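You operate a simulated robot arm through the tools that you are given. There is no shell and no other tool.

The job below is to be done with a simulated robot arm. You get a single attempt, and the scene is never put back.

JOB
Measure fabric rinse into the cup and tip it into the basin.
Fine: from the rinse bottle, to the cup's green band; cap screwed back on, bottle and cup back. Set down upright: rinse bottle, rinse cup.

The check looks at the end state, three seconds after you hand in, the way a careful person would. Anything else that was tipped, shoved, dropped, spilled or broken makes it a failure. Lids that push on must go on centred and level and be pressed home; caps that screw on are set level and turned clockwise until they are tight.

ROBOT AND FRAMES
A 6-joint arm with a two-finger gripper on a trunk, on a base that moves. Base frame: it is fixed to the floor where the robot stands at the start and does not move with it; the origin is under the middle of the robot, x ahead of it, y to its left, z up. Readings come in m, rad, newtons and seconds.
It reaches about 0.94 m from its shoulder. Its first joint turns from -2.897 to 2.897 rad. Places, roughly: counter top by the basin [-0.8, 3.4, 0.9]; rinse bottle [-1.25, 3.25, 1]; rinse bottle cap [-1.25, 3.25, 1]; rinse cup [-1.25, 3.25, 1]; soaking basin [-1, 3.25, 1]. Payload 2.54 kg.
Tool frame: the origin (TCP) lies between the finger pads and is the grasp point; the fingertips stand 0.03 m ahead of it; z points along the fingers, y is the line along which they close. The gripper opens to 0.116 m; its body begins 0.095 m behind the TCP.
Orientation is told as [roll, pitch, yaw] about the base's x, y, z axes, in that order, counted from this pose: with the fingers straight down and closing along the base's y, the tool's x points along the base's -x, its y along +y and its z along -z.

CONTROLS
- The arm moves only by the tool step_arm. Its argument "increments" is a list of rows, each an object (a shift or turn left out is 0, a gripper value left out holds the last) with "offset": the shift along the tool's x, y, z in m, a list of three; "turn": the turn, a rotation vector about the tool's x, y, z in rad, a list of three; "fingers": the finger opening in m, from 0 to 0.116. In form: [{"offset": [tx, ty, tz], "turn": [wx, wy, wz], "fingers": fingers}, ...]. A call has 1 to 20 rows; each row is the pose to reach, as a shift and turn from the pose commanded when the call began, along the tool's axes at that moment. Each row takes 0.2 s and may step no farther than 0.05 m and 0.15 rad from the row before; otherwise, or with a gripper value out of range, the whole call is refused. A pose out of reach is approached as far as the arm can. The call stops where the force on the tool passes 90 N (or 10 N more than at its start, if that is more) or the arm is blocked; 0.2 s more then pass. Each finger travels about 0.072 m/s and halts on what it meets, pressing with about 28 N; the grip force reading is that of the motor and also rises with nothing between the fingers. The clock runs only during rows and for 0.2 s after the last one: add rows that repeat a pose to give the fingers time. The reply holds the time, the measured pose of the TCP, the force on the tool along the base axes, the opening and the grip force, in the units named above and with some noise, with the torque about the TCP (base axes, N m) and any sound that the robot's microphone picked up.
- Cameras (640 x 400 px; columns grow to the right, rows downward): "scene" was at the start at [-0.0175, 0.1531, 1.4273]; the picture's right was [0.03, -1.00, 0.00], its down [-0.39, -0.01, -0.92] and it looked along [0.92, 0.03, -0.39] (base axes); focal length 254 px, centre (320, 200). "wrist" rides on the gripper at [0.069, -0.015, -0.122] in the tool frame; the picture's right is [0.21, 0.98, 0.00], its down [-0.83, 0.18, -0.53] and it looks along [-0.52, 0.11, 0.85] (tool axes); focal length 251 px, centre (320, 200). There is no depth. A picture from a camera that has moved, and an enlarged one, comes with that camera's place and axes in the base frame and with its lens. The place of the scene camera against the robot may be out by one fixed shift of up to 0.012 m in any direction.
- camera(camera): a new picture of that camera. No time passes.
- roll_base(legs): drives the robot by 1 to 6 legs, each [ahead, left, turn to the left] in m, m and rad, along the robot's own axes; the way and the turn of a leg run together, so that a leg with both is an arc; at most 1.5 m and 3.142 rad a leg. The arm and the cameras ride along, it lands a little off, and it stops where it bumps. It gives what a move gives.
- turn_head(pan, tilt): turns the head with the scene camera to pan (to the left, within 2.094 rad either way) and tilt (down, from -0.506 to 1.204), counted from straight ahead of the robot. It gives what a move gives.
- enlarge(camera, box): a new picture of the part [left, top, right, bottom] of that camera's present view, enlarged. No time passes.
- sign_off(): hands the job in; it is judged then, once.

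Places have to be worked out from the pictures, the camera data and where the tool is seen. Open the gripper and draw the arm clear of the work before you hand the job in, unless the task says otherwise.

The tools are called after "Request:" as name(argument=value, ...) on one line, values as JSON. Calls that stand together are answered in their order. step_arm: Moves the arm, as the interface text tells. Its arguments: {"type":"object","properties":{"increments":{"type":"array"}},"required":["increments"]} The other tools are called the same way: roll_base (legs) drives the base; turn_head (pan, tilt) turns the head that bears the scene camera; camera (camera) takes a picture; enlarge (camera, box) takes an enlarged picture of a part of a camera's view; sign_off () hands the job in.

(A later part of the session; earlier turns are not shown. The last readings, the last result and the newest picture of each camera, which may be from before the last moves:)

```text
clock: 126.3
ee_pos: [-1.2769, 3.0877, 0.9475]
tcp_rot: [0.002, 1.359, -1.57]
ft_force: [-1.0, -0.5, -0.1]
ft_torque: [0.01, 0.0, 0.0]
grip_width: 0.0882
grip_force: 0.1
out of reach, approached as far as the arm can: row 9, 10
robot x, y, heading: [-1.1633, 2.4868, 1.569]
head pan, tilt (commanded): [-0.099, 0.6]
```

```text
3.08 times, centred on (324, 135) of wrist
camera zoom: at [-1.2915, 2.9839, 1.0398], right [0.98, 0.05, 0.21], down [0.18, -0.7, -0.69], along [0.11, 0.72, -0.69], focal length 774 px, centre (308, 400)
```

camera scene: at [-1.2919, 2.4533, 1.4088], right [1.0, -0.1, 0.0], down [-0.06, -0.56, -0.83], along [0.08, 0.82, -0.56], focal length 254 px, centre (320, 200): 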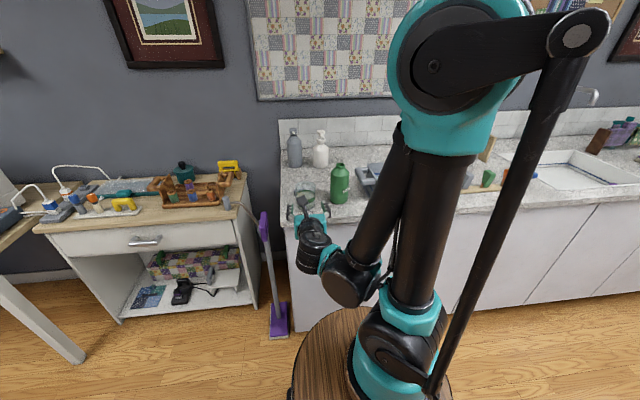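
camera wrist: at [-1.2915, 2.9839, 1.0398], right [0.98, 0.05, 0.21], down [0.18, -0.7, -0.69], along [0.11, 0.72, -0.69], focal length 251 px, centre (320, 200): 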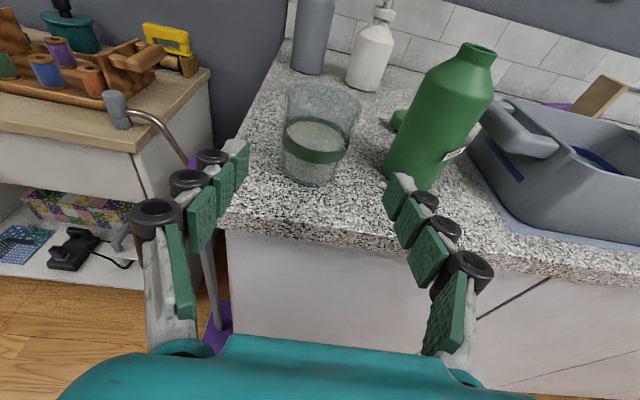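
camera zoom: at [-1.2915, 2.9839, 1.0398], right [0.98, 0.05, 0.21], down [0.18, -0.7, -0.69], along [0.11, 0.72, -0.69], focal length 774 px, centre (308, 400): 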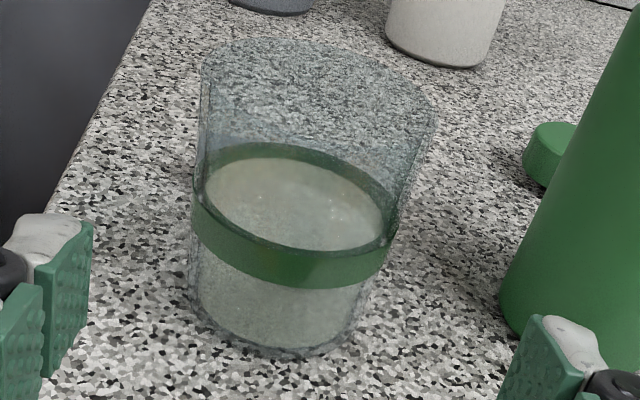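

The cup centre is confirmed at about (-1.277, 3.215), the liquid well within the band. I rise to z≈1.0, move forward over the cup with the fingers at 0.095, and look before lowering.

Request:
step_arm(increments=[{"offset": [0.03, 0, -0.0064], "fingers": 0.095}, {"offset": [0.0587, 0, -0.0125], "fingers": 0.095}, {"offset": [0.0675, 0, 0.0288]}, {"offset": [0.0763, 0, 0.0701]}, {"offset": [0.0853, 0, 0.1127]}, {"offset": [0.0853, 0, 0.1127]}])

Request:
camera(camera="wrist")

Request:
enlarge(camera="scene", box=[260, 140, 388, 220])

```text
clock: 127.7
ee_pos: [-1.2753, 3.2176, 1.007]
tcp_rot: [0.0, 1.358, -1.57]
ft_force: [0.4, 0.2, -0.4]
ft_torque: [-0.03, 0.02, -0.01]
grip_width: 0.0951
grip_force: 0.1
robot x, y, heading: [-1.1619, 2.4844, 1.575]
head pan, tilt (commanded): [-0.099, 0.6]
```

```text
taken
camera wrist: at [-1.2897, 3.1137, 1.099], right [0.98, 0.04, 0.21], down [0.18, -0.69, -0.7], along [0.11, 0.72, -0.69], focal length 251 px, centre (320, 200)
```

wrist: 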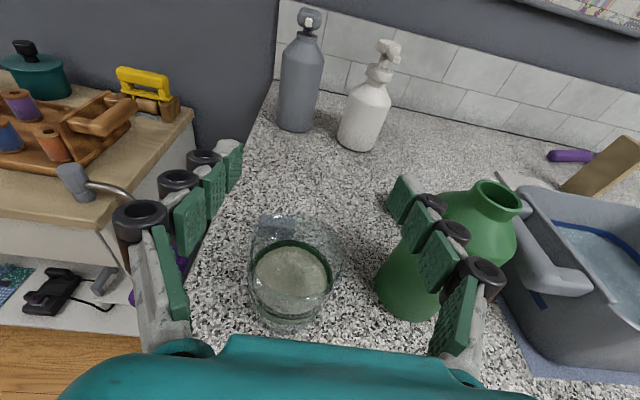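

```text
5.00 times, centred on (324, 180) of scene
camera zoom: at [-1.2919, 2.4533, 1.4088], right [1.0, -0.1, 0.0], down [-0.06, -0.56, -0.83], along [0.08, 0.82, -0.56], focal length 1268 px, centre (300, 300)
```

zoom: 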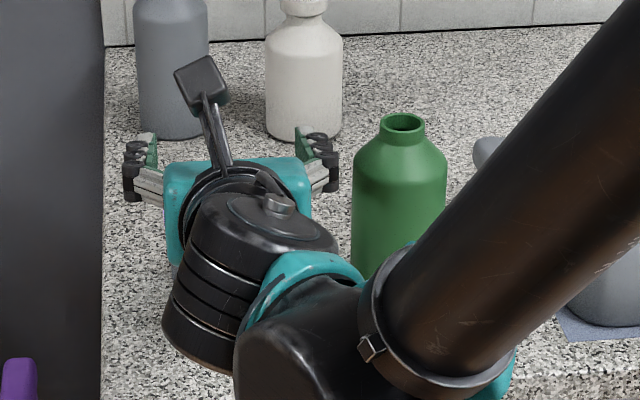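

Fingers are astride the cup from above. For more clearance of the wrist drum over the counter I pitch back to 20°, then lower to just above the rim and check.

Request:
step_arm(increments=[{"turn": [0, -0.07, 0]}, {"turn": [0, -0.14, 0]}, {"turn": [0, -0.14, 0]}])

Request:
step_arm(increments=[{"offset": [-0.0195, -0.0015, 0.0049]}, {"offset": [-0.037, -0.0015, 0.0113]}, {"offset": [-0.037, -0.0015, 0.0113]}])

Request:
camera(camera="wrist")

Request:
enlarge(camera="scene", box=[260, 140, 388, 220])

```text
clock: 128.5
ee_pos: [-1.2766, 3.2169, 1.0087]
tcp_rot: [0.0, 1.219, -1.57]
ft_force: [0.3, -0.6, 0.3]
ft_torque: [0.02, 0.01, 0.01]
grip_width: 0.0951
grip_force: 0.1
robot x, y, heading: [-1.1613, 2.4818, 1.572]
head pan, tilt (commanded): [-0.099, 0.6]
```

```text
clock: 129.3
ee_pos: [-1.2777, 3.2154, 0.9683]
tcp_rot: [0.002, 1.22, -1.57]
ft_force: [0.6, -0.4, -0.4]
ft_torque: [0.03, 0.01, -0.01]
grip_width: 0.0948
grip_force: 0.0
robot x, y, heading: [-1.1611, 2.4854, 1.566]
head pan, tilt (commanded): [-0.099, 0.6]
```

```text
taken
camera wrist: at [-1.2924, 3.1254, 1.0748], right [0.98, 0.07, 0.2], down [0.18, -0.79, -0.59], along [0.11, 0.61, -0.78], focal length 251 px, centre (320, 200)
```

wrist: 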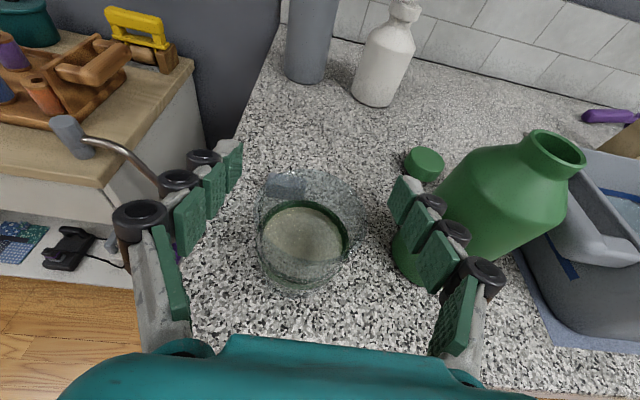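

```text
5.00 times, centred on (324, 180) of scene
camera zoom: at [-1.292, 2.4533, 1.4088], right [1.0, -0.1, 0.0], down [-0.06, -0.56, -0.83], along [0.08, 0.82, -0.56], focal length 1268 px, centre (300, 300)
```

zoom: 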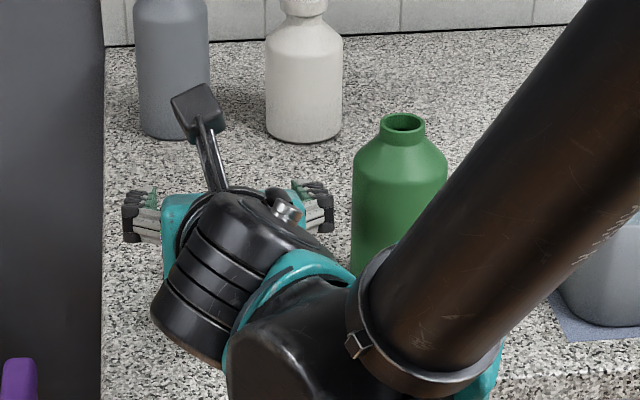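

The rim is centred between the fingers (within about 1 mm). I lower to TCP z≈0.90.

Request:
step_arm(increments=[{"offset": [-0.0188, 0, 0.0068]}, {"offset": [-0.0376, 0, 0.0137]}, {"offset": [-0.0545, 0, 0.0198]}, {"offset": [-0.063, 0, 0.0229]}, {"offset": [-0.063, 0, 0.0229]}])

Request:
camera(camera="wrist")

Request:
enlarge(camera="scene", box=[260, 140, 388, 220])

```text
clock: 130.5
ee_pos: [-1.2802, 3.2144, 0.9028]
tcp_rot: [0.0, 1.219, -1.572]
ft_force: [0.3, -0.7, -0.6]
ft_torque: [-0.02, 0.01, -0.02]
grip_width: 0.0952
grip_force: 0.0
robot x, y, heading: [-1.1599, 2.4837, 1.564]
head pan, tilt (commanded): [-0.099, 0.6]
```

```text
taken
camera wrist: at [-1.2954, 3.124, 1.0081], right [0.98, 0.07, 0.2], down [0.18, -0.79, -0.59], along [0.11, 0.61, -0.78], focal length 251 px, centre (320, 200)
```

wrist: 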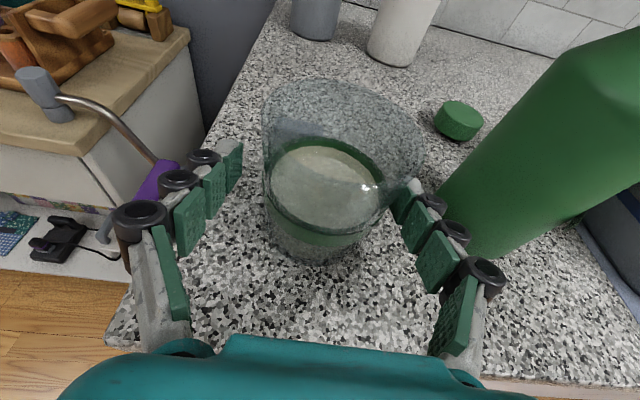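

```text
5.00 times, centred on (324, 180) of scene
camera zoom: at [-1.292, 2.4533, 1.4088], right [1.0, -0.1, 0.0], down [-0.06, -0.56, -0.83], along [0.08, 0.82, -0.56], focal length 1268 px, centre (300, 300)
```

zoom: 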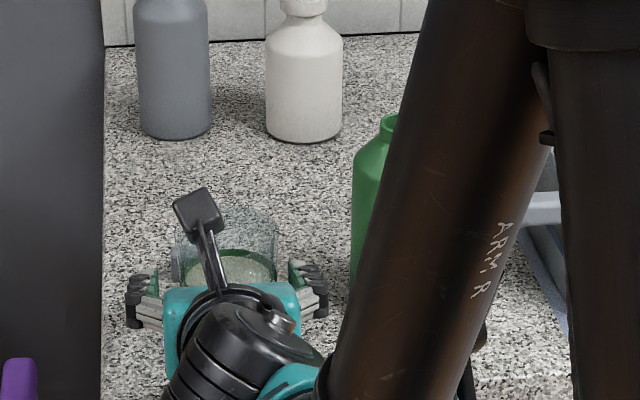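

The cup lies about 2 mm to +x of the finger centre. I correct this and close gently.

Request:
step_arm(increments=[{"offset": [0, 0.0022, 0], "fingers": 0.085}, {"offset": [0, 0.0022, 0], "fingers": 0.076}, {"offset": [0, 0.0022, 0], "fingers": 0.076}])

Request:
enlarge(camera="wrist", box=[200, 70, 440, 270])

```text
clock: 131.3
ee_pos: [-1.2775, 3.2144, 0.9021]
tcp_rot: [0.001, 1.219, -1.568]
ft_force: [0.3, 0.8, 0.3]
ft_torque: [0.03, -0.05, -0.01]
grip_width: 0.0758
grip_force: 0.1
robot x, y, heading: [-1.16, 2.481, 1.571]
head pan, tilt (commanded): [-0.099, 0.6]
```

```text
2.00 times, centred on (320, 170) of wrist
camera zoom: at [-1.2924, 3.1243, 1.008], right [0.98, 0.07, 0.2], down [0.18, -0.79, -0.59], along [0.11, 0.61, -0.78], focal length 503 px, centre (320, 260)
```

zoom: 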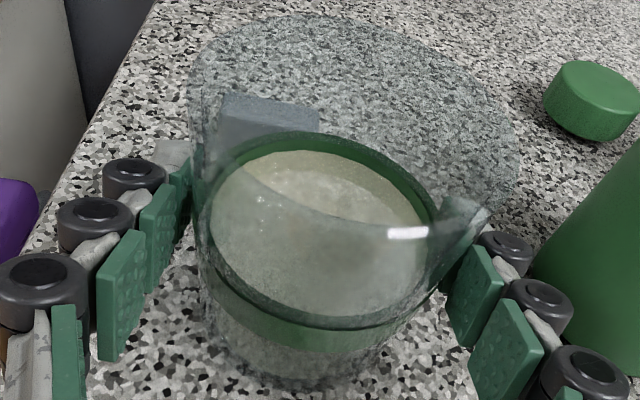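

Both pads are near the glass evenly. I close on the cup.

Request:
step_arm(increments=[{"fingers": 0.068}, {"fingers": 0.06}, {"fingers": 0.055}, {"fingers": 0.055}])

Request:
camera(camera="wrist")

```text
clock: 132.3
ee_pos: [-1.2776, 3.2142, 0.9023]
tcp_rot: [0.001, 1.22, -1.57]
ft_force: [0.6, -1.0, 2.4]
ft_torque: [0.01, -0.03, 0.0]
grip_width: 0.0677
grip_force: 27.5
robot x, y, heading: [-1.1597, 2.4869, 1.574]
head pan, tilt (commanded): [-0.099, 0.6]
```

```text
taken
camera wrist: at [-1.2924, 3.1242, 1.0081], right [0.98, 0.07, 0.2], down [0.18, -0.79, -0.59], along [0.11, 0.61, -0.78], focal length 251 px, centre (320, 200)
```

wrist: 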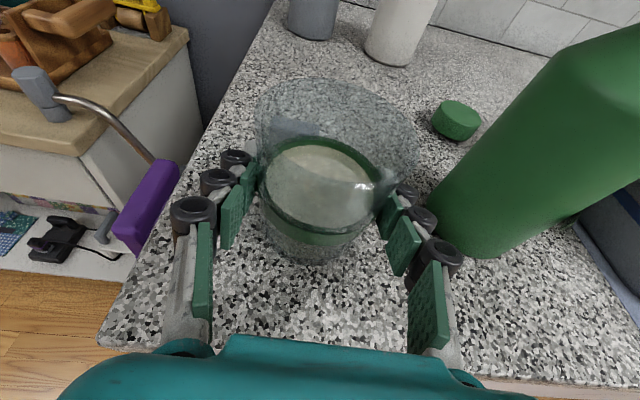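

The cup is gripped (0.0677 m). I lift it slowly straight up, high enough to pass over the bottle.

Request:
step_arm(increments=[{"offset": [0.0094, 0, -0.0034]}, {"offset": [0.0282, 0, -0.0103]}, {"offset": [0.0517, 0, -0.0188]}, {"offset": [0.0752, 0, -0.0274]}, {"offset": [0.0987, 0, -0.0359]}, {"offset": [0.1222, 0, -0.0445]}, {"offset": [0.1457, 0, -0.053]}, {"offset": [0.1692, 0, -0.0616]}, {"offset": [0.188, 0, -0.0684]}, {"offset": [0.195, 0, -0.071]}])

Request:
camera(camera="wrist")

Request:
camera(camera="scene")

```text
clock: 134.5
ee_pos: [-1.2755, 3.2129, 1.1117]
tcp_rot: [0.0, 1.22, -1.572]
ft_force: [0.1, 0.2, -2.1]
ft_torque: [0.01, 0.01, -0.01]
grip_width: 0.0679
grip_force: 27.6
robot x, y, heading: [-1.1634, 2.4848, 1.568]
head pan, tilt (commanded): [-0.099, 0.6]
```

```text
taken
camera wrist: at [-1.2912, 3.1231, 1.2169], right [0.98, 0.07, 0.2], down [0.18, -0.79, -0.59], along [0.11, 0.61, -0.78], focal length 251 px, centre (320, 200)
```

wrist: 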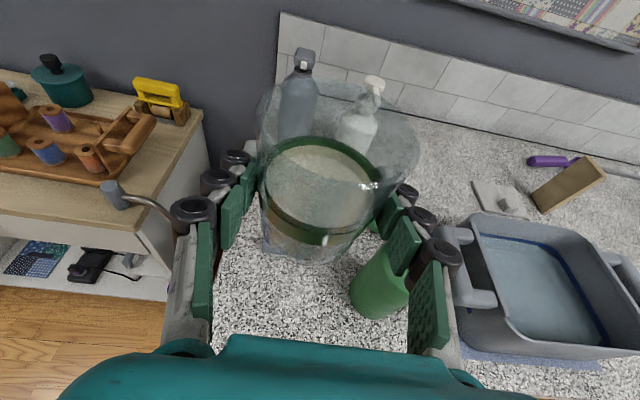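

```text
taken
camera scene: at [-1.2919, 2.4534, 1.4088], right [1.0, -0.1, 0.0], down [-0.06, -0.56, -0.83], along [0.08, 0.82, -0.56], focal length 254 px, centre (320, 200)
```

scene: 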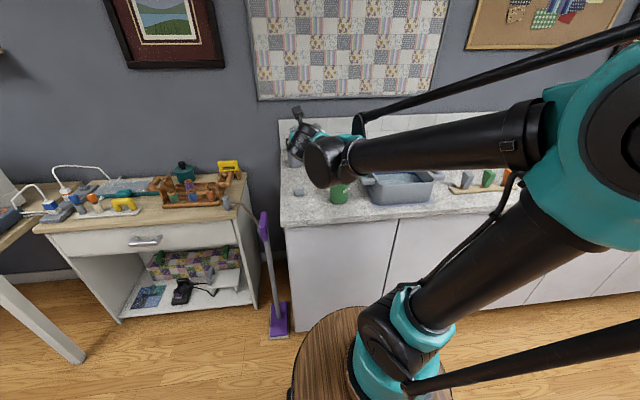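

The cup hangs level with its liquid (2.1 N). From this view the basin rim spans about x −1.005…−0.80, y 3.19…3.36. I carry the cup gently to the right, high over the bottle, toward (-0.945, 3.285).

Request:
step_arm(increments=[{"offset": [0.001, 0.012, 0.002]}, {"offset": [0.002, 0.036, 0.005]}, {"offset": [0.004, 0.064, 0.011]}, {"offset": [0.006, 0.094, 0.017]}, {"offset": [0.008, 0.124, 0.023]}, {"offset": [0.01, 0.154, 0.029]}, {"offset": [0.0125, 0.184, 0.035]}, {"offset": [0.015, 0.214, 0.041]}, {"offset": [0.0175, 0.244, 0.047]}, {"offset": [0.02, 0.274, 0.054]}, {"offset": [0.0225, 0.302, 0.061]}, {"offset": [0.024, 0.322, 0.066]}, {"offset": [0.0246, 0.33, 0.0677]}, {"offset": [0.0246, 0.33, 0.0677]}])

Request:
camera(camera="wrist")

Request:
camera(camera="scene")

```text
clock: 137.5
ee_pos: [-1.0738, 3.297, 1.1106]
tcp_rot: [0.043, 1.23, -1.632]
ft_force: [0.1, 1.0, -1.3]
ft_torque: [0.02, -0.03, 0.0]
grip_width: 0.0677
grip_force: 28.0
out of reach, approached as far as the arm can: row 6, 7, 8, 9, 10, 11, 12, 13, 14
robot x, y, heading: [-1.1632, 2.4863, 1.571]
head pan, tilt (commanded): [-0.099, 0.6]
```

```text
taken
camera wrist: at [-1.099, 3.2083, 1.2155], right [0.98, -0.03, 0.22], down [0.11, -0.8, -0.6], along [0.19, 0.61, -0.77], focal length 251 px, centre (320, 200)
```

wrist: 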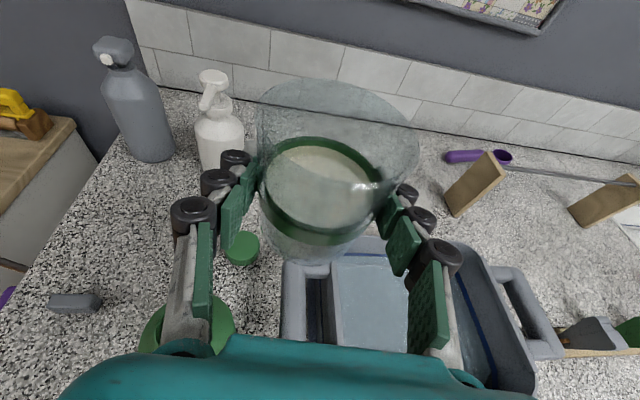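

```text
taken
camera scene: at [-1.2919, 2.4534, 1.4088], right [1.0, -0.1, 0.0], down [-0.06, -0.56, -0.82], along [0.08, 0.82, -0.57], focal length 254 px, centre (320, 200)
```

scene: 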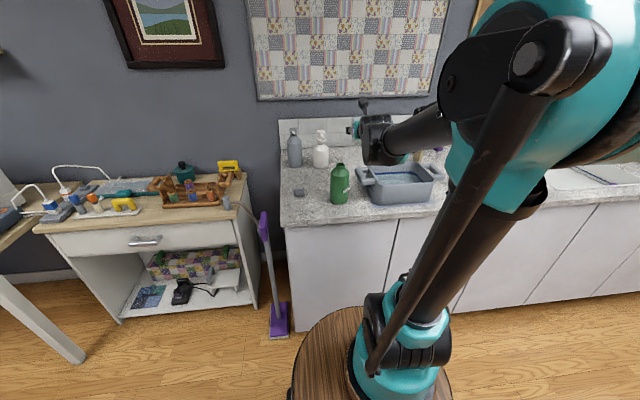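

A joint limit stops me at x≈-1.07 in this posture (pose still level, nothing spilled). Since I must roll right anyway, I try a small roll (0.2 rad, far below spilling) and see whether that frees the way further right.

Request:
step_arm(increments=[{"turn": [0, 0, 0.07]}, {"turn": [0, 0, 0.14]}, {"turn": [0, 0, 0.2]}, {"offset": [0, 0.02, 0], "turn": [0, 0, 0.2]}, {"offset": [0, 0.04, 0], "turn": [0, 0, 0.2]}])

```text
clock: 138.7
ee_pos: [-1.0439, 3.2944, 1.11]
tcp_rot: [-0.476, 1.182, -2.196]
ft_force: [0.4, -0.8, -1.2]
ft_torque: [-0.01, 0.0, -0.01]
grip_width: 0.0678
grip_force: 28.3
out of reach, approached as far as the arm can: row 5
robot x, y, heading: [-1.1634, 2.4826, 1.569]
head pan, tilt (commanded): [-0.099, 0.6]
```

Rolling does free the way: 0.2 rad gave 3 cm. The lip will already be over the basin once the TCP is at x≈-0.985, so I go on rolling gently while moving right, keeping well under the spill angle.

Request:
step_arm(increments=[{"offset": [0.0022, 0.0097, 0.0011], "turn": [0, 0, 0.09]}, {"offset": [0.0053, 0.0233, 0.0026], "turn": [0, 0, 0.18]}, {"offset": [0.0087, 0.0378, 0.0043], "turn": [0, 0, 0.27]}, {"offset": [0.0118, 0.0513, 0.0058], "turn": [0, 0, 0.36]}, {"offset": [0.0133, 0.0581, 0.0066], "turn": [0, 0, 0.4]}])

Request:
camera(camera="wrist")

Request:
enlarge(camera="scene", box=[330, 100, 490, 220])

```text
clock: 139.9
ee_pos: [-0.9863, 3.2984, 1.1086]
tcp_rot: [-0.994, 0.902, -2.787]
ft_force: [0.1, -0.1, -2.3]
ft_torque: [0.0, -0.03, 0.02]
grip_width: 0.0676
grip_force: 28.1
out of reach, approached as far as the arm can: row 4, 5
robot x, y, heading: [-1.1596, 2.4867, 1.568]
head pan, tilt (commanded): [-0.099, 0.6]
```

```text
taken
camera wrist: at [-0.9712, 3.2031, 1.2102], right [0.91, -0.23, -0.34], down [-0.39, -0.73, -0.56], along [-0.12, 0.65, -0.75], focal length 251 px, centre (320, 200)
```

wrist: 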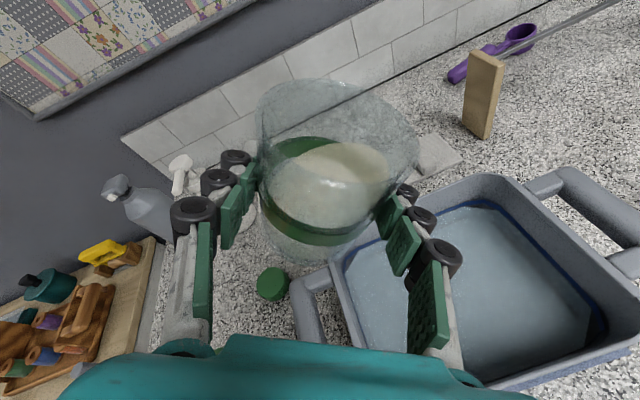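

```text
3.33 times, centred on (410, 160) of scene
camera zoom: at [-1.2919, 2.4534, 1.4088], right [1.0, -0.1, 0.0], down [-0.06, -0.56, -0.83], along [0.08, 0.82, -0.56], focal length 845 px, centre (20, 333)
```

zoom: 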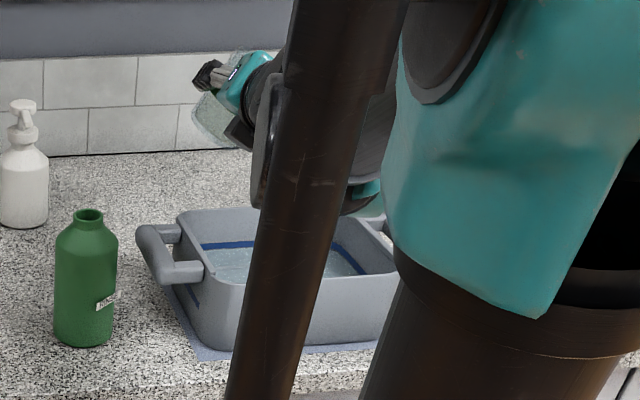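

The cup is tilted about 31°, still holding, with its lip at about (-0.94, 3.29) over the middle of the basin (rim ≈ x −1.02…−0.815, y 3.19…3.36). I lower 6 cm toward the basin before pouring.

Request:
step_arm(increments=[{"offset": [-0.0157, 0.0104, 0.0068]}, {"offset": [-0.0314, 0.0208, 0.0135]}, {"offset": [-0.0471, 0.0312, 0.0203]}, {"offset": [-0.0471, 0.0312, 0.0203]}])

Request:
camera(camera="wrist")

```text
clock: 140.9
ee_pos: [-0.9891, 3.2965, 1.0484]
tcp_rot: [-0.996, 0.905, -2.784]
ft_force: [-1.2, 0.8, -1.5]
ft_torque: [-0.01, 0.02, 0.0]
grip_width: 0.0678
grip_force: 28.0
robot x, y, heading: [-1.1554, 2.4876, 1.572]
head pan, tilt (commanded): [-0.099, 0.6]
```

```text
taken
camera wrist: at [-0.9744, 3.2016, 1.1496], right [0.91, -0.23, -0.34], down [-0.39, -0.73, -0.56], along [-0.12, 0.65, -0.75], focal length 251 px, centre (320, 200)
```

wrist: 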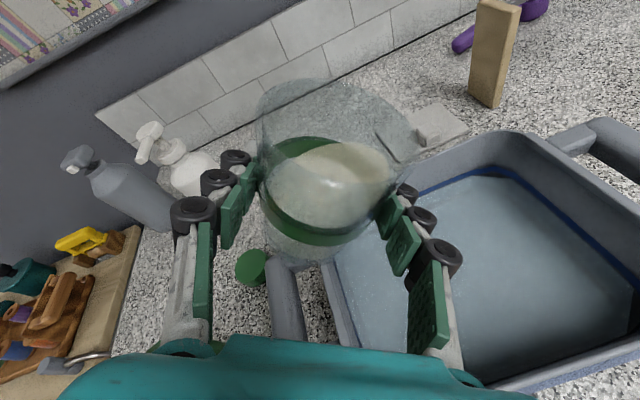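

The lip is well inside the basin in this view. I roll on by 0.4 rad while moving 2.5 cm further right, which should start the pour.

Request:
step_arm(increments=[{"offset": [0.0036, 0.005, 0.0007], "turn": [0, 0, 0.1]}, {"offset": [0.0073, 0.0101, 0.0014], "turn": [0, 0, 0.2]}, {"offset": [0.0109, 0.0151, 0.0021], "turn": [0, 0, 0.3]}, {"offset": [0.0145, 0.0202, 0.0028], "turn": [0, 0, 0.4]}, {"offset": [0.0145, 0.0202, 0.0028], "turn": [0, 0, 0.4]}])

Request:
camera(camera="wrist")

Request:
enlarge(camera="scene", box=[330, 100, 490, 220])

```text
clock: 142.1
ee_pos: [-0.9617, 3.297, 1.0503]
tcp_rot: [-1.167, 0.547, -3.032]
ft_force: [-1.0, -0.1, -1.8]
ft_torque: [-0.02, -0.04, 0.0]
grip_width: 0.0676
grip_force: 28.2
robot x, y, heading: [-1.1587, 2.486, 1.566]
head pan, tilt (commanded): [-0.099, 0.6]
```

```text
taken
camera wrist: at [-0.9234, 3.1943, 1.1368], right [0.69, -0.31, -0.66], down [-0.66, -0.64, -0.39], along [-0.3, 0.7, -0.64], focal length 251 px, centre (320, 200)
```

wrist: 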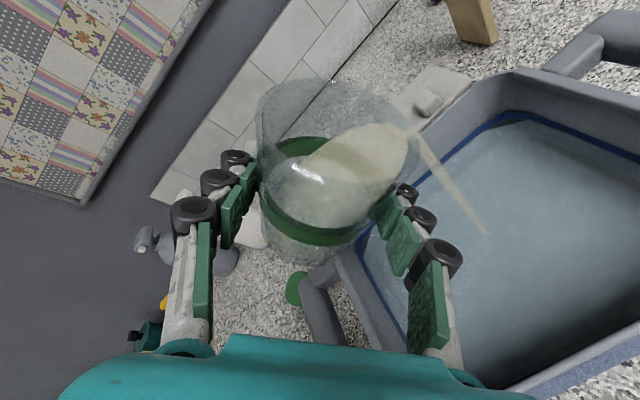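

```text
3.33 times, centred on (410, 160) of scene
camera zoom: at [-1.2919, 2.4534, 1.4088], right [1.0, -0.1, 0.0], down [-0.06, -0.56, -0.83], along [0.08, 0.82, -0.56], focal length 845 px, centre (20, 333)
```

zoom: 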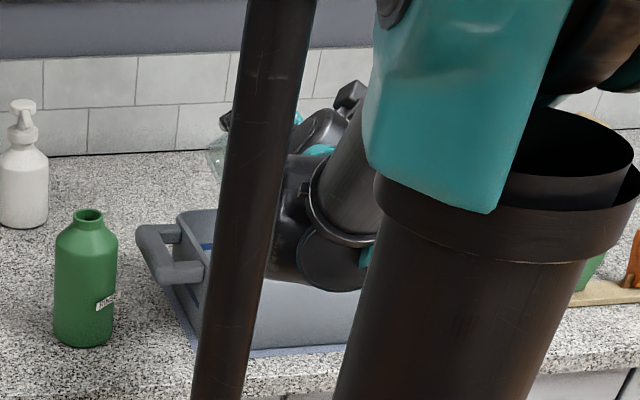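

The stream runs from the lip into the basin water, well inside the walls. I keep rolling slowly.

Request:
step_arm(increments=[{"turn": [0, 0, 0.04]}, {"turn": [0, 0, 0.08]}, {"turn": [0, 0, 0.12]}, {"turn": [0, 0, 0.16]}, {"turn": [0, 0, 0.2]}, {"turn": [0, 0, 0.2]}])

Request:
camera(camera="wrist")

```text
clock: 143.5
ee_pos: [-0.962, 3.297, 1.0494]
tcp_rot: [-1.204, 0.362, -3.115]
ft_force: [0.5, -0.5, -1.1]
ft_torque: [-0.04, 0.01, 0.0]
grip_width: 0.0677
grip_force: 28.1
robot x, y, heading: [-1.1606, 2.4858, 1.568]
head pan, tilt (commanded): [-0.099, 0.6]
```

```text
taken
camera wrist: at [-0.915, 3.1897, 1.1262], right [0.53, -0.34, -0.78], down [-0.77, -0.58, -0.27], along [-0.36, 0.74, -0.57], focal length 251 px, centre (320, 200)
```

wrist: 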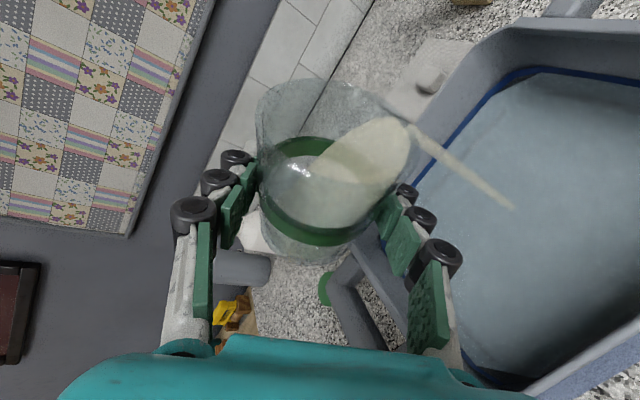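

Landing point is about (-0.91, 3.28), the middle of the basin. I continue the roll.

Request:
step_arm(increments=[{"turn": [0, 0, 0.05]}, {"turn": [0, 0, 0.1]}, {"turn": [0, 0, 0.15]}, {"turn": [0, 0, 0.2]}, {"turn": [0, 0, 0.25]}, {"turn": [0, 0, 0.3]}, {"turn": [0, 0, 0.3]}])

Request:
camera(camera="wrist")

```text
clock: 145.1
ee_pos: [-0.9621, 3.2969, 1.0493]
tcp_rot: [-1.227, 0.082, 3.061]
ft_force: [-0.5, 0.4, -0.7]
ft_torque: [-0.03, 0.01, -0.01]
grip_width: 0.0674
grip_force: 28.6
robot x, y, heading: [-1.1612, 2.4827, 1.569]
head pan, tilt (commanded): [-0.099, 0.6]
```

```text
taken
camera wrist: at [-0.9064, 3.1823, 1.1087], right [0.26, -0.35, -0.9], down [-0.87, -0.5, -0.06], along [-0.43, 0.79, -0.43], focal length 251 px, centre (320, 200)
```

wrist: 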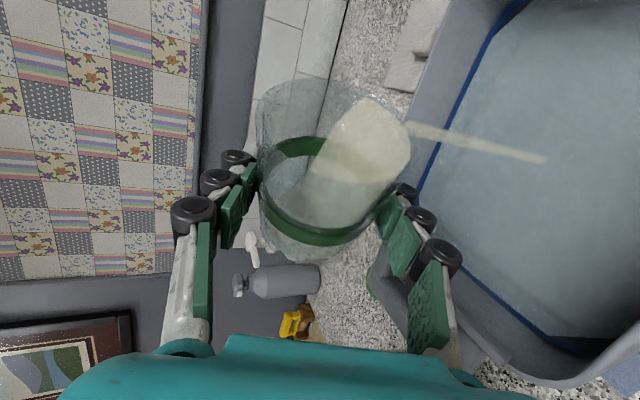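

Still flowing into the middle of the basin, cup about two thirds emptied of what must go. I roll further.

Request:
step_arm(increments=[{"turn": [0, 0, 0.06]}, {"turn": [0, 0, 0.12]}, {"turn": [0, 0, 0.18]}, {"turn": [0, 0, 0.24]}, {"turn": [0, 0, 0.3]}, {"turn": [0, 0, 0.36]}, {"turn": [0, 0, 0.4]}, {"turn": [0, 0, 0.4]}])

Request:
camera(camera="wrist")

```text
clock: 146.9
ee_pos: [-0.9607, 3.295, 1.048]
tcp_rot: [-1.213, -0.296, 2.925]
ft_force: [0.0, -0.7, -1.4]
ft_torque: [-0.03, -0.01, -0.01]
grip_width: 0.0677
grip_force: 27.6
robot x, y, heading: [-1.1569, 2.4843, 1.57]
head pan, tilt (commanded): [-0.099, 0.6]
```

```text
taken
camera wrist: at [-0.9037, 3.1721, 1.0818], right [-0.13, -0.32, -0.94], down [-0.89, -0.38, 0.26], along [-0.44, 0.87, -0.23], focal length 251 px, centre (320, 200)
```

wrist: 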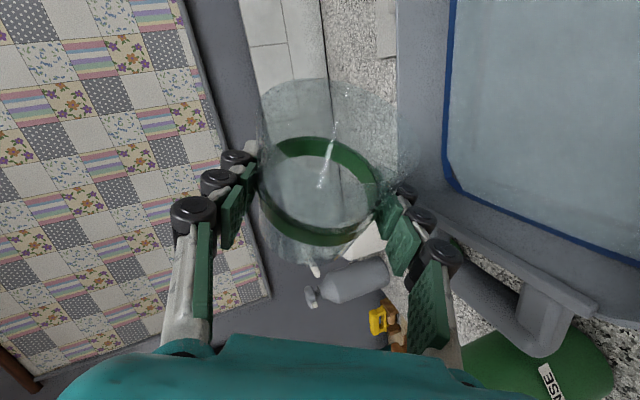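

The cup looks empty at about 99° tilt. I roll another 0.25 rad to drain the last and wait a moment.

Request:
step_arm(increments=[{"turn": [0, 0, 0.08]}, {"turn": [0, 0, 0.16]}, {"turn": [0, 0, 0.24]}, {"turn": [0, 0, 0.24]}, {"turn": [0, 0, 0.24]}, {"turn": [0, 0, 0.24]}, {"turn": [0, 0, 0.24]}])

Request:
enlarge(camera="wrist", box=[220, 50, 480, 290])

```text
clock: 148.5
ee_pos: [-0.9621, 3.2959, 1.0497]
tcp_rot: [-1.176, -0.519, 2.826]
ft_force: [0.5, 0.5, -0.8]
ft_torque: [0.01, 0.04, 0.02]
grip_width: 0.0677
grip_force: 27.9
robot x, y, heading: [-1.1625, 2.485, 1.57]
head pan, tilt (commanded): [-0.099, 0.6]
```

```text
1.67 times, centred on (350, 170) of wrist
camera zoom: at [-0.9083, 3.1665, 1.0667], right [-0.36, -0.28, -0.89], down [-0.84, -0.32, 0.44], along [-0.41, 0.91, -0.12], focal length 419 px, centre (270, 250)
```

zoom: 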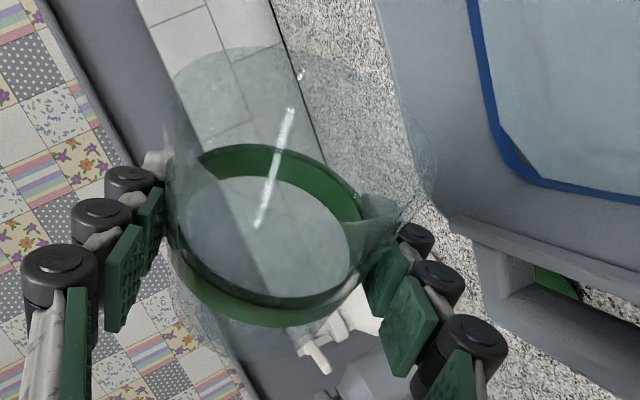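

The cup is empty. I roll back the same way over the basin (1.54 rad) before lifting away.

Request:
step_arm(increments=[{"turn": [0, 0, -0.14]}, {"turn": [0, 0, -0.28]}, {"turn": [0, 0, -0.42]}, {"turn": [0, 0, -0.56]}, {"turn": [0, 0, -0.7]}, {"turn": [0, 0, -0.84]}, {"turn": [0, 0, -0.98]}, {"turn": [0, 0, -1.12]}, {"turn": [0, 0, -1.26]}, {"turn": [0, 0, -1.4]}, {"turn": [0, 0, -1.52]}])

Request:
camera(camera="wrist")

```text
clock: 150.9
ee_pos: [-0.977, 3.3005, 1.0498]
tcp_rot: [-1.002, 0.888, -2.805]
ft_force: [0.3, -0.5, -0.7]
ft_torque: [0.01, 0.03, 0.0]
grip_width: 0.0677
grip_force: 27.9
out of reach, approached as far as the arm can: row 11
robot x, y, heading: [-1.1608, 2.487, 1.57]
head pan, tilt (commanded): [-0.099, 0.6]
```

```text
taken
camera wrist: at [-0.962, 3.2067, 1.1509], right [0.9, -0.24, -0.35], down [-0.41, -0.72, -0.56], along [-0.12, 0.65, -0.75], focal length 251 px, centre (320, 200)
```

wrist: 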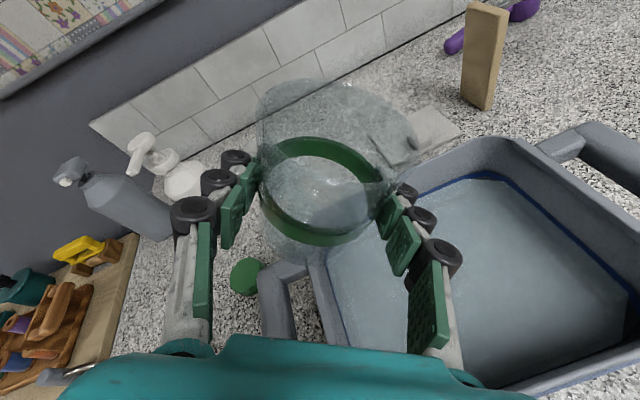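

Cup empty and returning. I lift 6.5 cm and move left, rolling the cup back upright on the way.

Request:
step_arm(increments=[{"offset": [0.0235, -0.0156, -0.0102]}, {"offset": [0.051, -0.0338, -0.022]}, {"offset": [0.0277, -0.066, -0.0264]}, {"offset": [0.0045, -0.0983, -0.0308]}, {"offset": [-0.0188, -0.1305, -0.0353], "turn": [0, 0, -0.1]}, {"offset": [-0.0362, -0.1547, -0.0386], "turn": [0, 0, -0.22]}, {"offset": [-0.0537, -0.1789, -0.0419], "turn": [0, 0, -0.34]}, {"offset": [-0.0711, -0.2031, -0.0452], "turn": [0, 0, -0.46]}, {"offset": [-0.0886, -0.2272, -0.0485], "turn": [0, 0, -0.54]}, {"offset": [-0.0886, -0.2272, -0.0485], "turn": [0, 0, -0.54]}])

Request:
camera(camera="wrist")

```text
clock: 153.1
ee_pos: [-1.2179, 3.3016, 1.1187]
tcp_rot: [-0.176, 1.224, -1.867]
ft_force: [0.0, -0.1, -1.5]
ft_torque: [-0.01, -0.01, -0.01]
grip_width: 0.0678
grip_force: 28.4
out of reach, approached as far as the arm can: row 1, 2
robot x, y, heading: [-1.1612, 2.4828, 1.57]
head pan, tilt (commanded): [-0.099, 0.6]
```

```text
taken
camera wrist: at [-1.2375, 3.2123, 1.224], right [0.99, -0.06, 0.14], down [0.04, -0.79, -0.61], along [0.15, 0.61, -0.78], focal length 251 px, centre (320, 200)
```

wrist: 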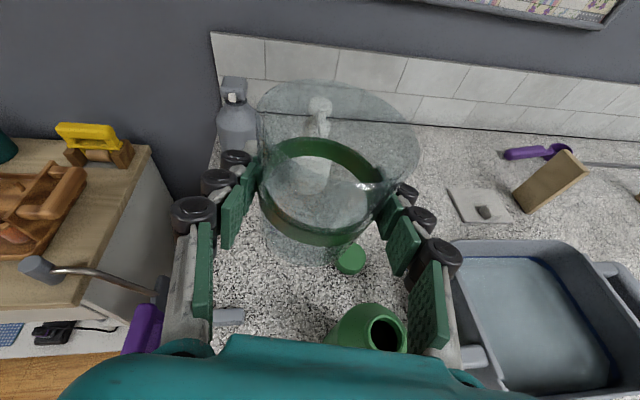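

The cup hangs nearly upright at (-1.218, 3.302). I correct the small residual turn and move to directly above its old place, (-1.2776, 3.2142).

Request:
step_arm(increments=[{"offset": [-0.0171, -0.0156, -0.0273], "turn": [0.034, -0.004, -0.033]}, {"offset": [-0.0341, -0.0311, -0.0547], "turn": [0.068, -0.009, -0.067]}, {"offset": [-0.0512, -0.0467, -0.082], "turn": [0.102, -0.013, -0.1]}, {"offset": [-0.0512, -0.0467, -0.082], "turn": [0.102, -0.013, -0.1]}])

Request:
camera(camera="wrist")

```text
clock: 154.1
ee_pos: [-1.2745, 3.2125, 1.0996]
tcp_rot: [-0.002, 1.22, -1.575]
ft_force: [-0.3, 0.4, 0.0]
ft_torque: [-0.01, -0.03, -0.02]
grip_width: 0.0672
grip_force: 28.1
robot x, y, heading: [-1.1592, 2.4865, 1.571]
head pan, tilt (commanded): [-0.099, 0.6]
```

```text
taken
camera wrist: at [-1.2903, 3.1218, 1.2057], right [0.98, 0.07, 0.2], down [0.18, -0.79, -0.59], along [0.11, 0.61, -0.78], focal length 251 px, centre (320, 200)
```

wrist: 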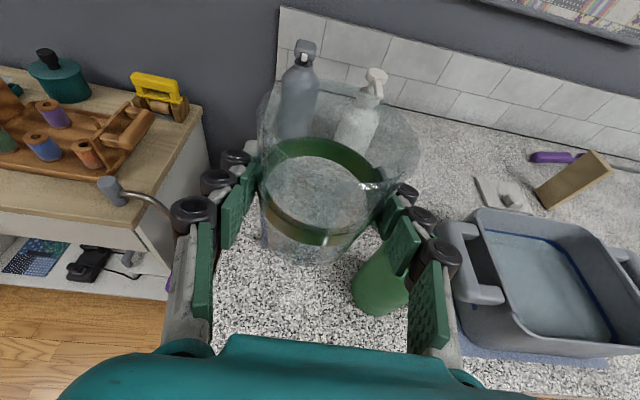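

Upright and above its place. I lower the cup to about 8 mm above the counter.

Request:
step_arm(increments=[{"offset": [-0.03, -0.003, 0.0115]}, {"offset": [-0.065, -0.003, 0.0245]}, {"offset": [-0.1, -0.003, 0.0376]}, {"offset": [-0.135, -0.003, 0.0507]}, {"offset": [-0.16, -0.003, 0.0601]}, {"offset": [-0.1778, -0.003, 0.0669]}, {"offset": [-0.1778, -0.003, 0.0669]}])

```text
clock: 155.7
ee_pos: [-1.2779, 3.214, 0.9104]
tcp_rot: [-0.005, 1.221, -1.575]
ft_force: [-0.6, -0.4, -1.6]
ft_torque: [0.01, -0.01, 0.03]
grip_width: 0.0677
grip_force: 28.3
robot x, y, heading: [-1.1627, 2.4858, 1.571]
head pan, tilt (commanded): [-0.099, 0.6]
```

Now at z 0.910 over the exact spot. I lower in small steps to contact (it stood at TCP z≈0.902).

Request:
step_arm(increments=[{"offset": [-0.0028, 0, 0.001]}, {"offset": [-0.0056, 0, 0.0021]}, {"offset": [-0.0066, 0, 0.0024]}])

```text
clock: 156.5
ee_pos: [-1.2796, 3.2145, 0.9032]
tcp_rot: [-0.004, 1.219, -1.576]
ft_force: [-0.2, 0.5, -0.9]
ft_torque: [-0.05, 0.0, 0.0]
grip_width: 0.0678
grip_force: 27.6
robot x, y, heading: [-1.1611, 2.4869, 1.57]
head pan, tilt (commanded): [-0.099, 0.6]
```

Request:
step_arm(increments=[{"offset": [-0.0009, 0, 0.0003]}, {"offset": [-0.0014, 0, 0.0005]}])

```text
clock: 157.1
ee_pos: [-1.2788, 3.2144, 0.9027]
tcp_rot: [-0.003, 1.221, -1.573]
ft_force: [-5.1, 4.6, 18.4]
ft_torque: [0.48, -0.29, 0.21]
grip_width: 0.0675
grip_force: 27.9
robot x, y, heading: [-1.156, 2.4858, 1.573]
head pan, tilt (commanded): [-0.099, 0.6]
```

The cup is on the counter (18 N). I ease off, open the fingers to 0.095 and check the cup stands free.

Request:
step_arm(increments=[{"offset": [0.0007, 0, -0.0002]}, {"offset": [0.0007, 0, -0.0002], "fingers": 0.08}, {"offset": [0.0007, 0, -0.0002], "fingers": 0.095}, {"offset": [0.0007, 0, -0.0002], "fingers": 0.095}])

Request:
camera(camera="wrist")

```text
clock: 158.1
ee_pos: [-1.2773, 3.2138, 0.903]
tcp_rot: [-0.005, 1.221, -1.575]
ft_force: [-1.2, 0.1, 0.0]
ft_torque: [0.02, 0.02, 0.01]
grip_width: 0.095
grip_force: 0.1
robot x, y, heading: [-1.157, 2.4837, 1.57]
head pan, tilt (commanded): [-0.099, 0.6]
```

```text
taken
camera wrist: at [-1.2932, 3.124, 1.0092], right [0.98, 0.07, 0.2], down [0.18, -0.79, -0.59], along [0.11, 0.61, -0.78], focal length 251 px, centre (320, 200)
```

wrist: 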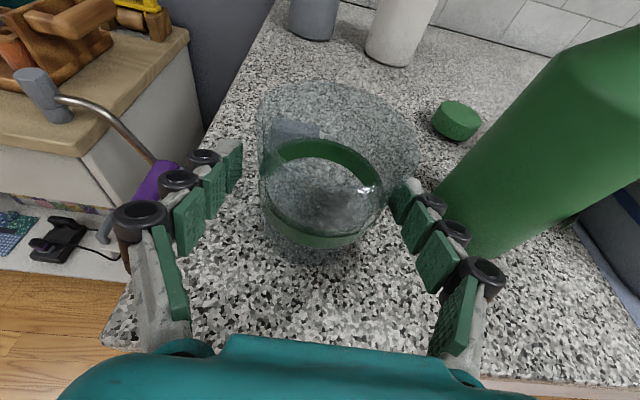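

The cup stands free and empty. I rise straight up out of it.

Request:
step_arm(increments=[{"offset": [0.0188, 0.0005, -0.0069]}, {"offset": [0.047, 0.0005, -0.0172]}, {"offset": [0.088, 0.0005, -0.0322]}, {"offset": [0.13, 0, -0.0476]}, {"offset": [0.175, 0, -0.064]}, {"offset": [0.21, 0, -0.0768]}, {"offset": [0.232, 0, -0.0849]}])

Request:
camera(camera="wrist")

Request:
enlarge(camera="scene", box=[280, 120, 440, 220])

```text
clock: 159.7
ee_pos: [-1.2774, 3.2154, 1.1495]
tcp_rot: [-0.006, 1.22, -1.578]
ft_force: [0.3, 0.1, -0.4]
ft_torque: [-0.01, -0.04, 0.0]
grip_width: 0.0949
grip_force: 0.1
robot x, y, heading: [-1.1649, 2.4846, 1.573]
head pan, tilt (commanded): [-0.099, 0.6]
```

```text
taken
camera wrist: at [-1.2929, 3.1252, 1.256], right [0.98, 0.07, 0.2], down [0.18, -0.79, -0.59], along [0.11, 0.61, -0.78], focal length 251 px, centre (320, 200)
```

wrist: 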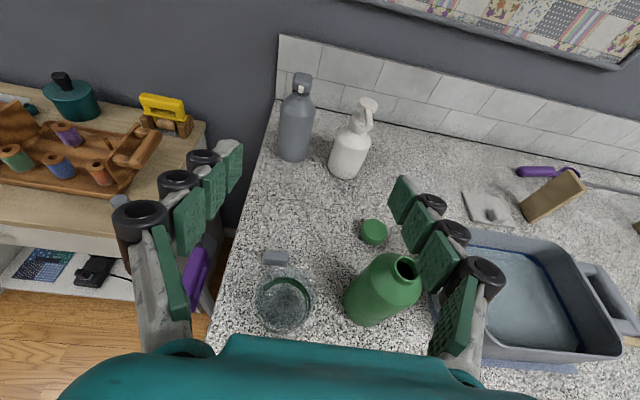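

```text
4.00 times, centred on (360, 170) of scene
camera zoom: at [-1.2919, 2.4533, 1.4088], right [1.0, -0.1, 0.0], down [-0.06, -0.56, -0.83], along [0.08, 0.82, -0.56], focal length 1014 px, centre (160, 320)
```

zoom: 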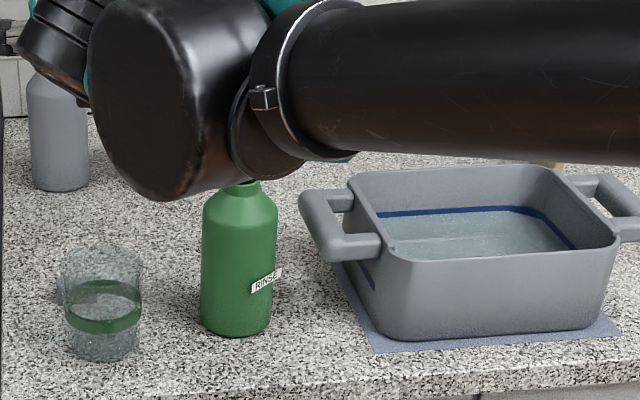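

Cup and bottle stand in place, and the cap is at about (-1.133, 3.375). I pitch the tool to vertical while moving over the cap at height.

Request:
step_arm(increments=[{"offset": [0.0027, 0.0145, 0.016], "turn": [0, -0.122, 0]}, {"offset": [0.0053, 0.0291, 0.0319], "turn": [0, -0.244, 0]}, {"offset": [0.008, 0.0436, 0.0479], "turn": [0, -0.366, 0]}, {"offset": [0.0106, 0.0582, 0.0638], "turn": [0, -0.488, 0]}, {"offset": [0.0133, 0.0727, 0.0798], "turn": [0, -0.61, 0]}, {"offset": [0.0159, 0.0872, 0.0958], "turn": [0, -0.732, 0]}, {"offset": [0.0186, 0.1018, 0.1117], "turn": [0, -0.854, 0]}, {"offset": [0.0212, 0.1163, 0.1277], "turn": [0, -0.976, 0]}, {"offset": [0.0239, 0.1309, 0.1436], "turn": [0, -1.098, 0]}, {"offset": [0.0265, 0.1454, 0.1596], "turn": [0, -1.22, 0]}])

Request:
camera(camera="wrist")

Request:
camera(camera="scene")

```text
clock: 161.9
ee_pos: [-1.1755, 3.3713, 1.1188]
tcp_rot: [0.013, 0.001, -1.616]
ft_force: [0.0, -0.8, 0.6]
ft_torque: [0.08, -0.04, -0.01]
grip_width: 0.0947
grip_force: 0.1
out of reach, approached as far as the arm can: row 7, 8, 9, 10
robot x, y, heading: [-1.1632, 2.4855, 1.566]
head pan, tilt (commanded): [-0.099, 0.6]
```

```text
taken
camera wrist: at [-1.1891, 3.4415, 1.2397], right [0.99, 0.17, 0.01], down [0.14, -0.83, 0.54], along [0.1, -0.53, -0.84], focal length 251 px, centre (320, 200)
```

wrist: 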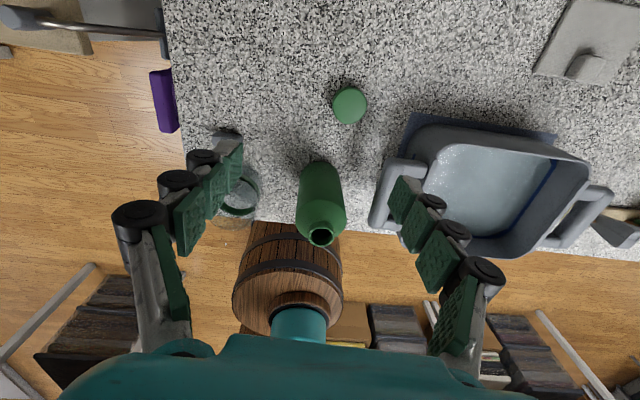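

```text
taken
camera scene: at [-1.2921, 2.4526, 1.4088], right [1.0, -0.1, 0.0], down [-0.06, -0.56, -0.83], along [0.08, 0.82, -0.56], focal length 254 px, centre (320, 200)
```

scene: 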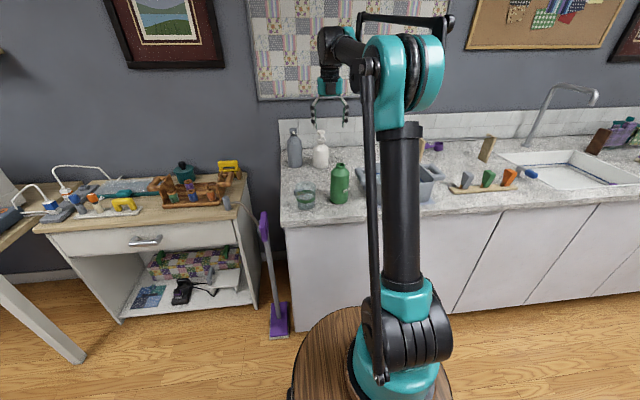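

The wrist limit shows again, but positive roll frees it – and starting there gives me the longest clockwise travel for screwing. I turn +0.25 rad and centre over the cap.

Request:
step_arm(increments=[{"turn": [0, 0, 0.13]}, {"offset": [0.002, 0.014, 0.005], "turn": [0, 0, 0.25]}, {"offset": [0.0035, 0.028, 0.012], "turn": [0, 0, 0.25]}, {"offset": [0.0054, 0.0425, 0.02], "turn": [0, 0, 0.25]}, {"offset": [0.0054, 0.0425, 0.02], "turn": [0, 0, 0.25]}])

Request:
camera(camera="wrist")

```text
clock: 163.1
ee_pos: [-1.132, 3.3769, 1.0993]
tcp_rot: [-0.002, -0.001, -1.823]
ft_force: [0.7, 0.3, -0.3]
ft_torque: [0.01, -0.01, 0.01]
grip_width: 0.095
grip_force: 0.0
robot x, y, heading: [-1.1584, 2.4851, 1.575]
head pan, tilt (commanded): [-0.099, 0.6]
```

```text
taken
camera wrist: at [-1.13, 3.4479, 1.2204], right [1.0, -0.03, 0.0], down [-0.03, -0.84, 0.53], along [-0.02, -0.53, -0.85], focal length 251 px, centre (320, 200)
```

wrist: 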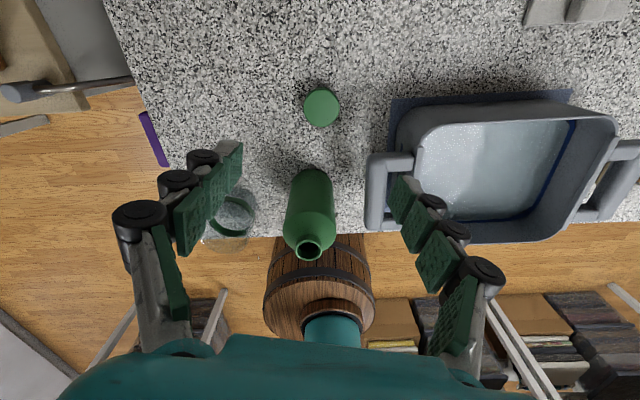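

The cap is right under the tool. I narrow the fingers and lower to z≈0.93, then refine.

Request:
step_arm(increments=[{"offset": [0, 0, 0.03], "fingers": 0.068}, {"offset": [0, 0, 0.07], "fingers": 0.068}, {"offset": [0, 0, 0.11]}, {"offset": [0, 0, 0.145]}, {"offset": [0, 0, 0.169]}, {"offset": [0, 0, 0.169]}])

Request:
enlarge(camera="wrist", box=[220, 60, 420, 260])

```text
clock: 164.5
ee_pos: [-1.1322, 3.3779, 0.9311]
tcp_rot: [-0.002, -0.001, -1.822]
ft_force: [-0.4, 0.3, 0.5]
ft_torque: [0.0, 0.03, -0.01]
grip_width: 0.068
grip_force: 0.0
robot x, y, heading: [-1.1588, 2.4874, 1.575]
head pan, tilt (commanded): [-0.099, 0.6]
```

```text
2.00 times, centred on (320, 160) of wrist
camera zoom: at [-1.1285, 3.4491, 1.0509], right [1.0, -0.03, 0.0], down [-0.03, -0.84, 0.53], along [-0.02, -0.53, -0.85], focal length 503 px, centre (320, 280)
```

zoom: 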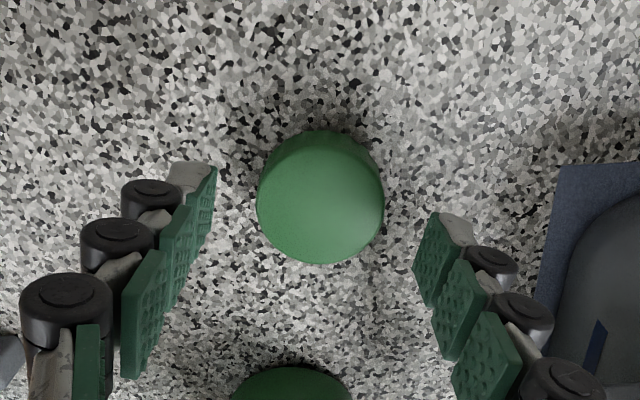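

The cap is centred but for 3 mm in y. I correct, lower to TCP z≈0.8915 and close on it.

Request:
step_arm(increments=[{"offset": [-0.0029, 0.0007, 0.015]}, {"offset": [-0.0029, 0.0007, 0.03]}, {"offset": [-0.0029, 0.0007, 0.0385]}, {"offset": [-0.0029, 0.0007, 0.0385]}, {"offset": [-0.0029, 0.0007, 0.0385], "fingers": 0.055}, {"offset": [-0.0029, 0.0007, 0.0385], "fingers": 0.04}, {"offset": [-0.0029, 0.0007, 0.0385], "fingers": 0.03}, {"offset": [-0.0029, 0.0007, 0.0385], "fingers": 0.03}])

Request:
enlarge(camera="wrist", box=[220, 60, 420, 260])

```text
clock: 166.3
ee_pos: [-1.1313, 3.3735, 0.8931]
tcp_rot: [-0.001, -0.002, -1.82]
ft_force: [-0.4, -0.1, 0.1]
ft_torque: [-0.02, 0.05, -0.02]
grip_width: 0.0441
grip_force: 28.1
robot x, y, heading: [-1.1592, 2.4864, 1.572]
head pan, tilt (commanded): [-0.099, 0.6]
```

```text
2.00 times, centred on (320, 160) of wrist
camera zoom: at [-1.1293, 3.4449, 1.0136], right [1.0, -0.03, 0.0], down [-0.03, -0.84, 0.53], along [-0.02, -0.53, -0.85], focal length 503 px, centre (320, 280)
```

zoom: 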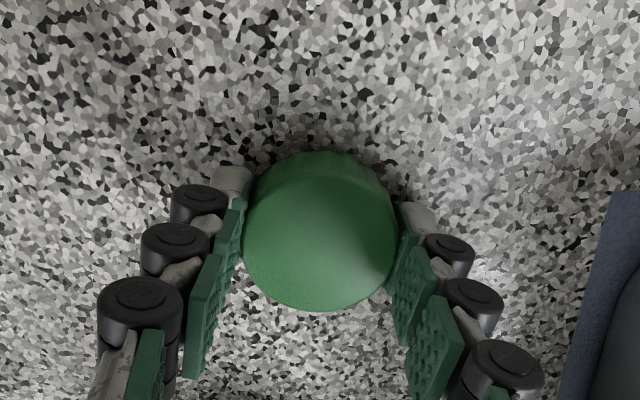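

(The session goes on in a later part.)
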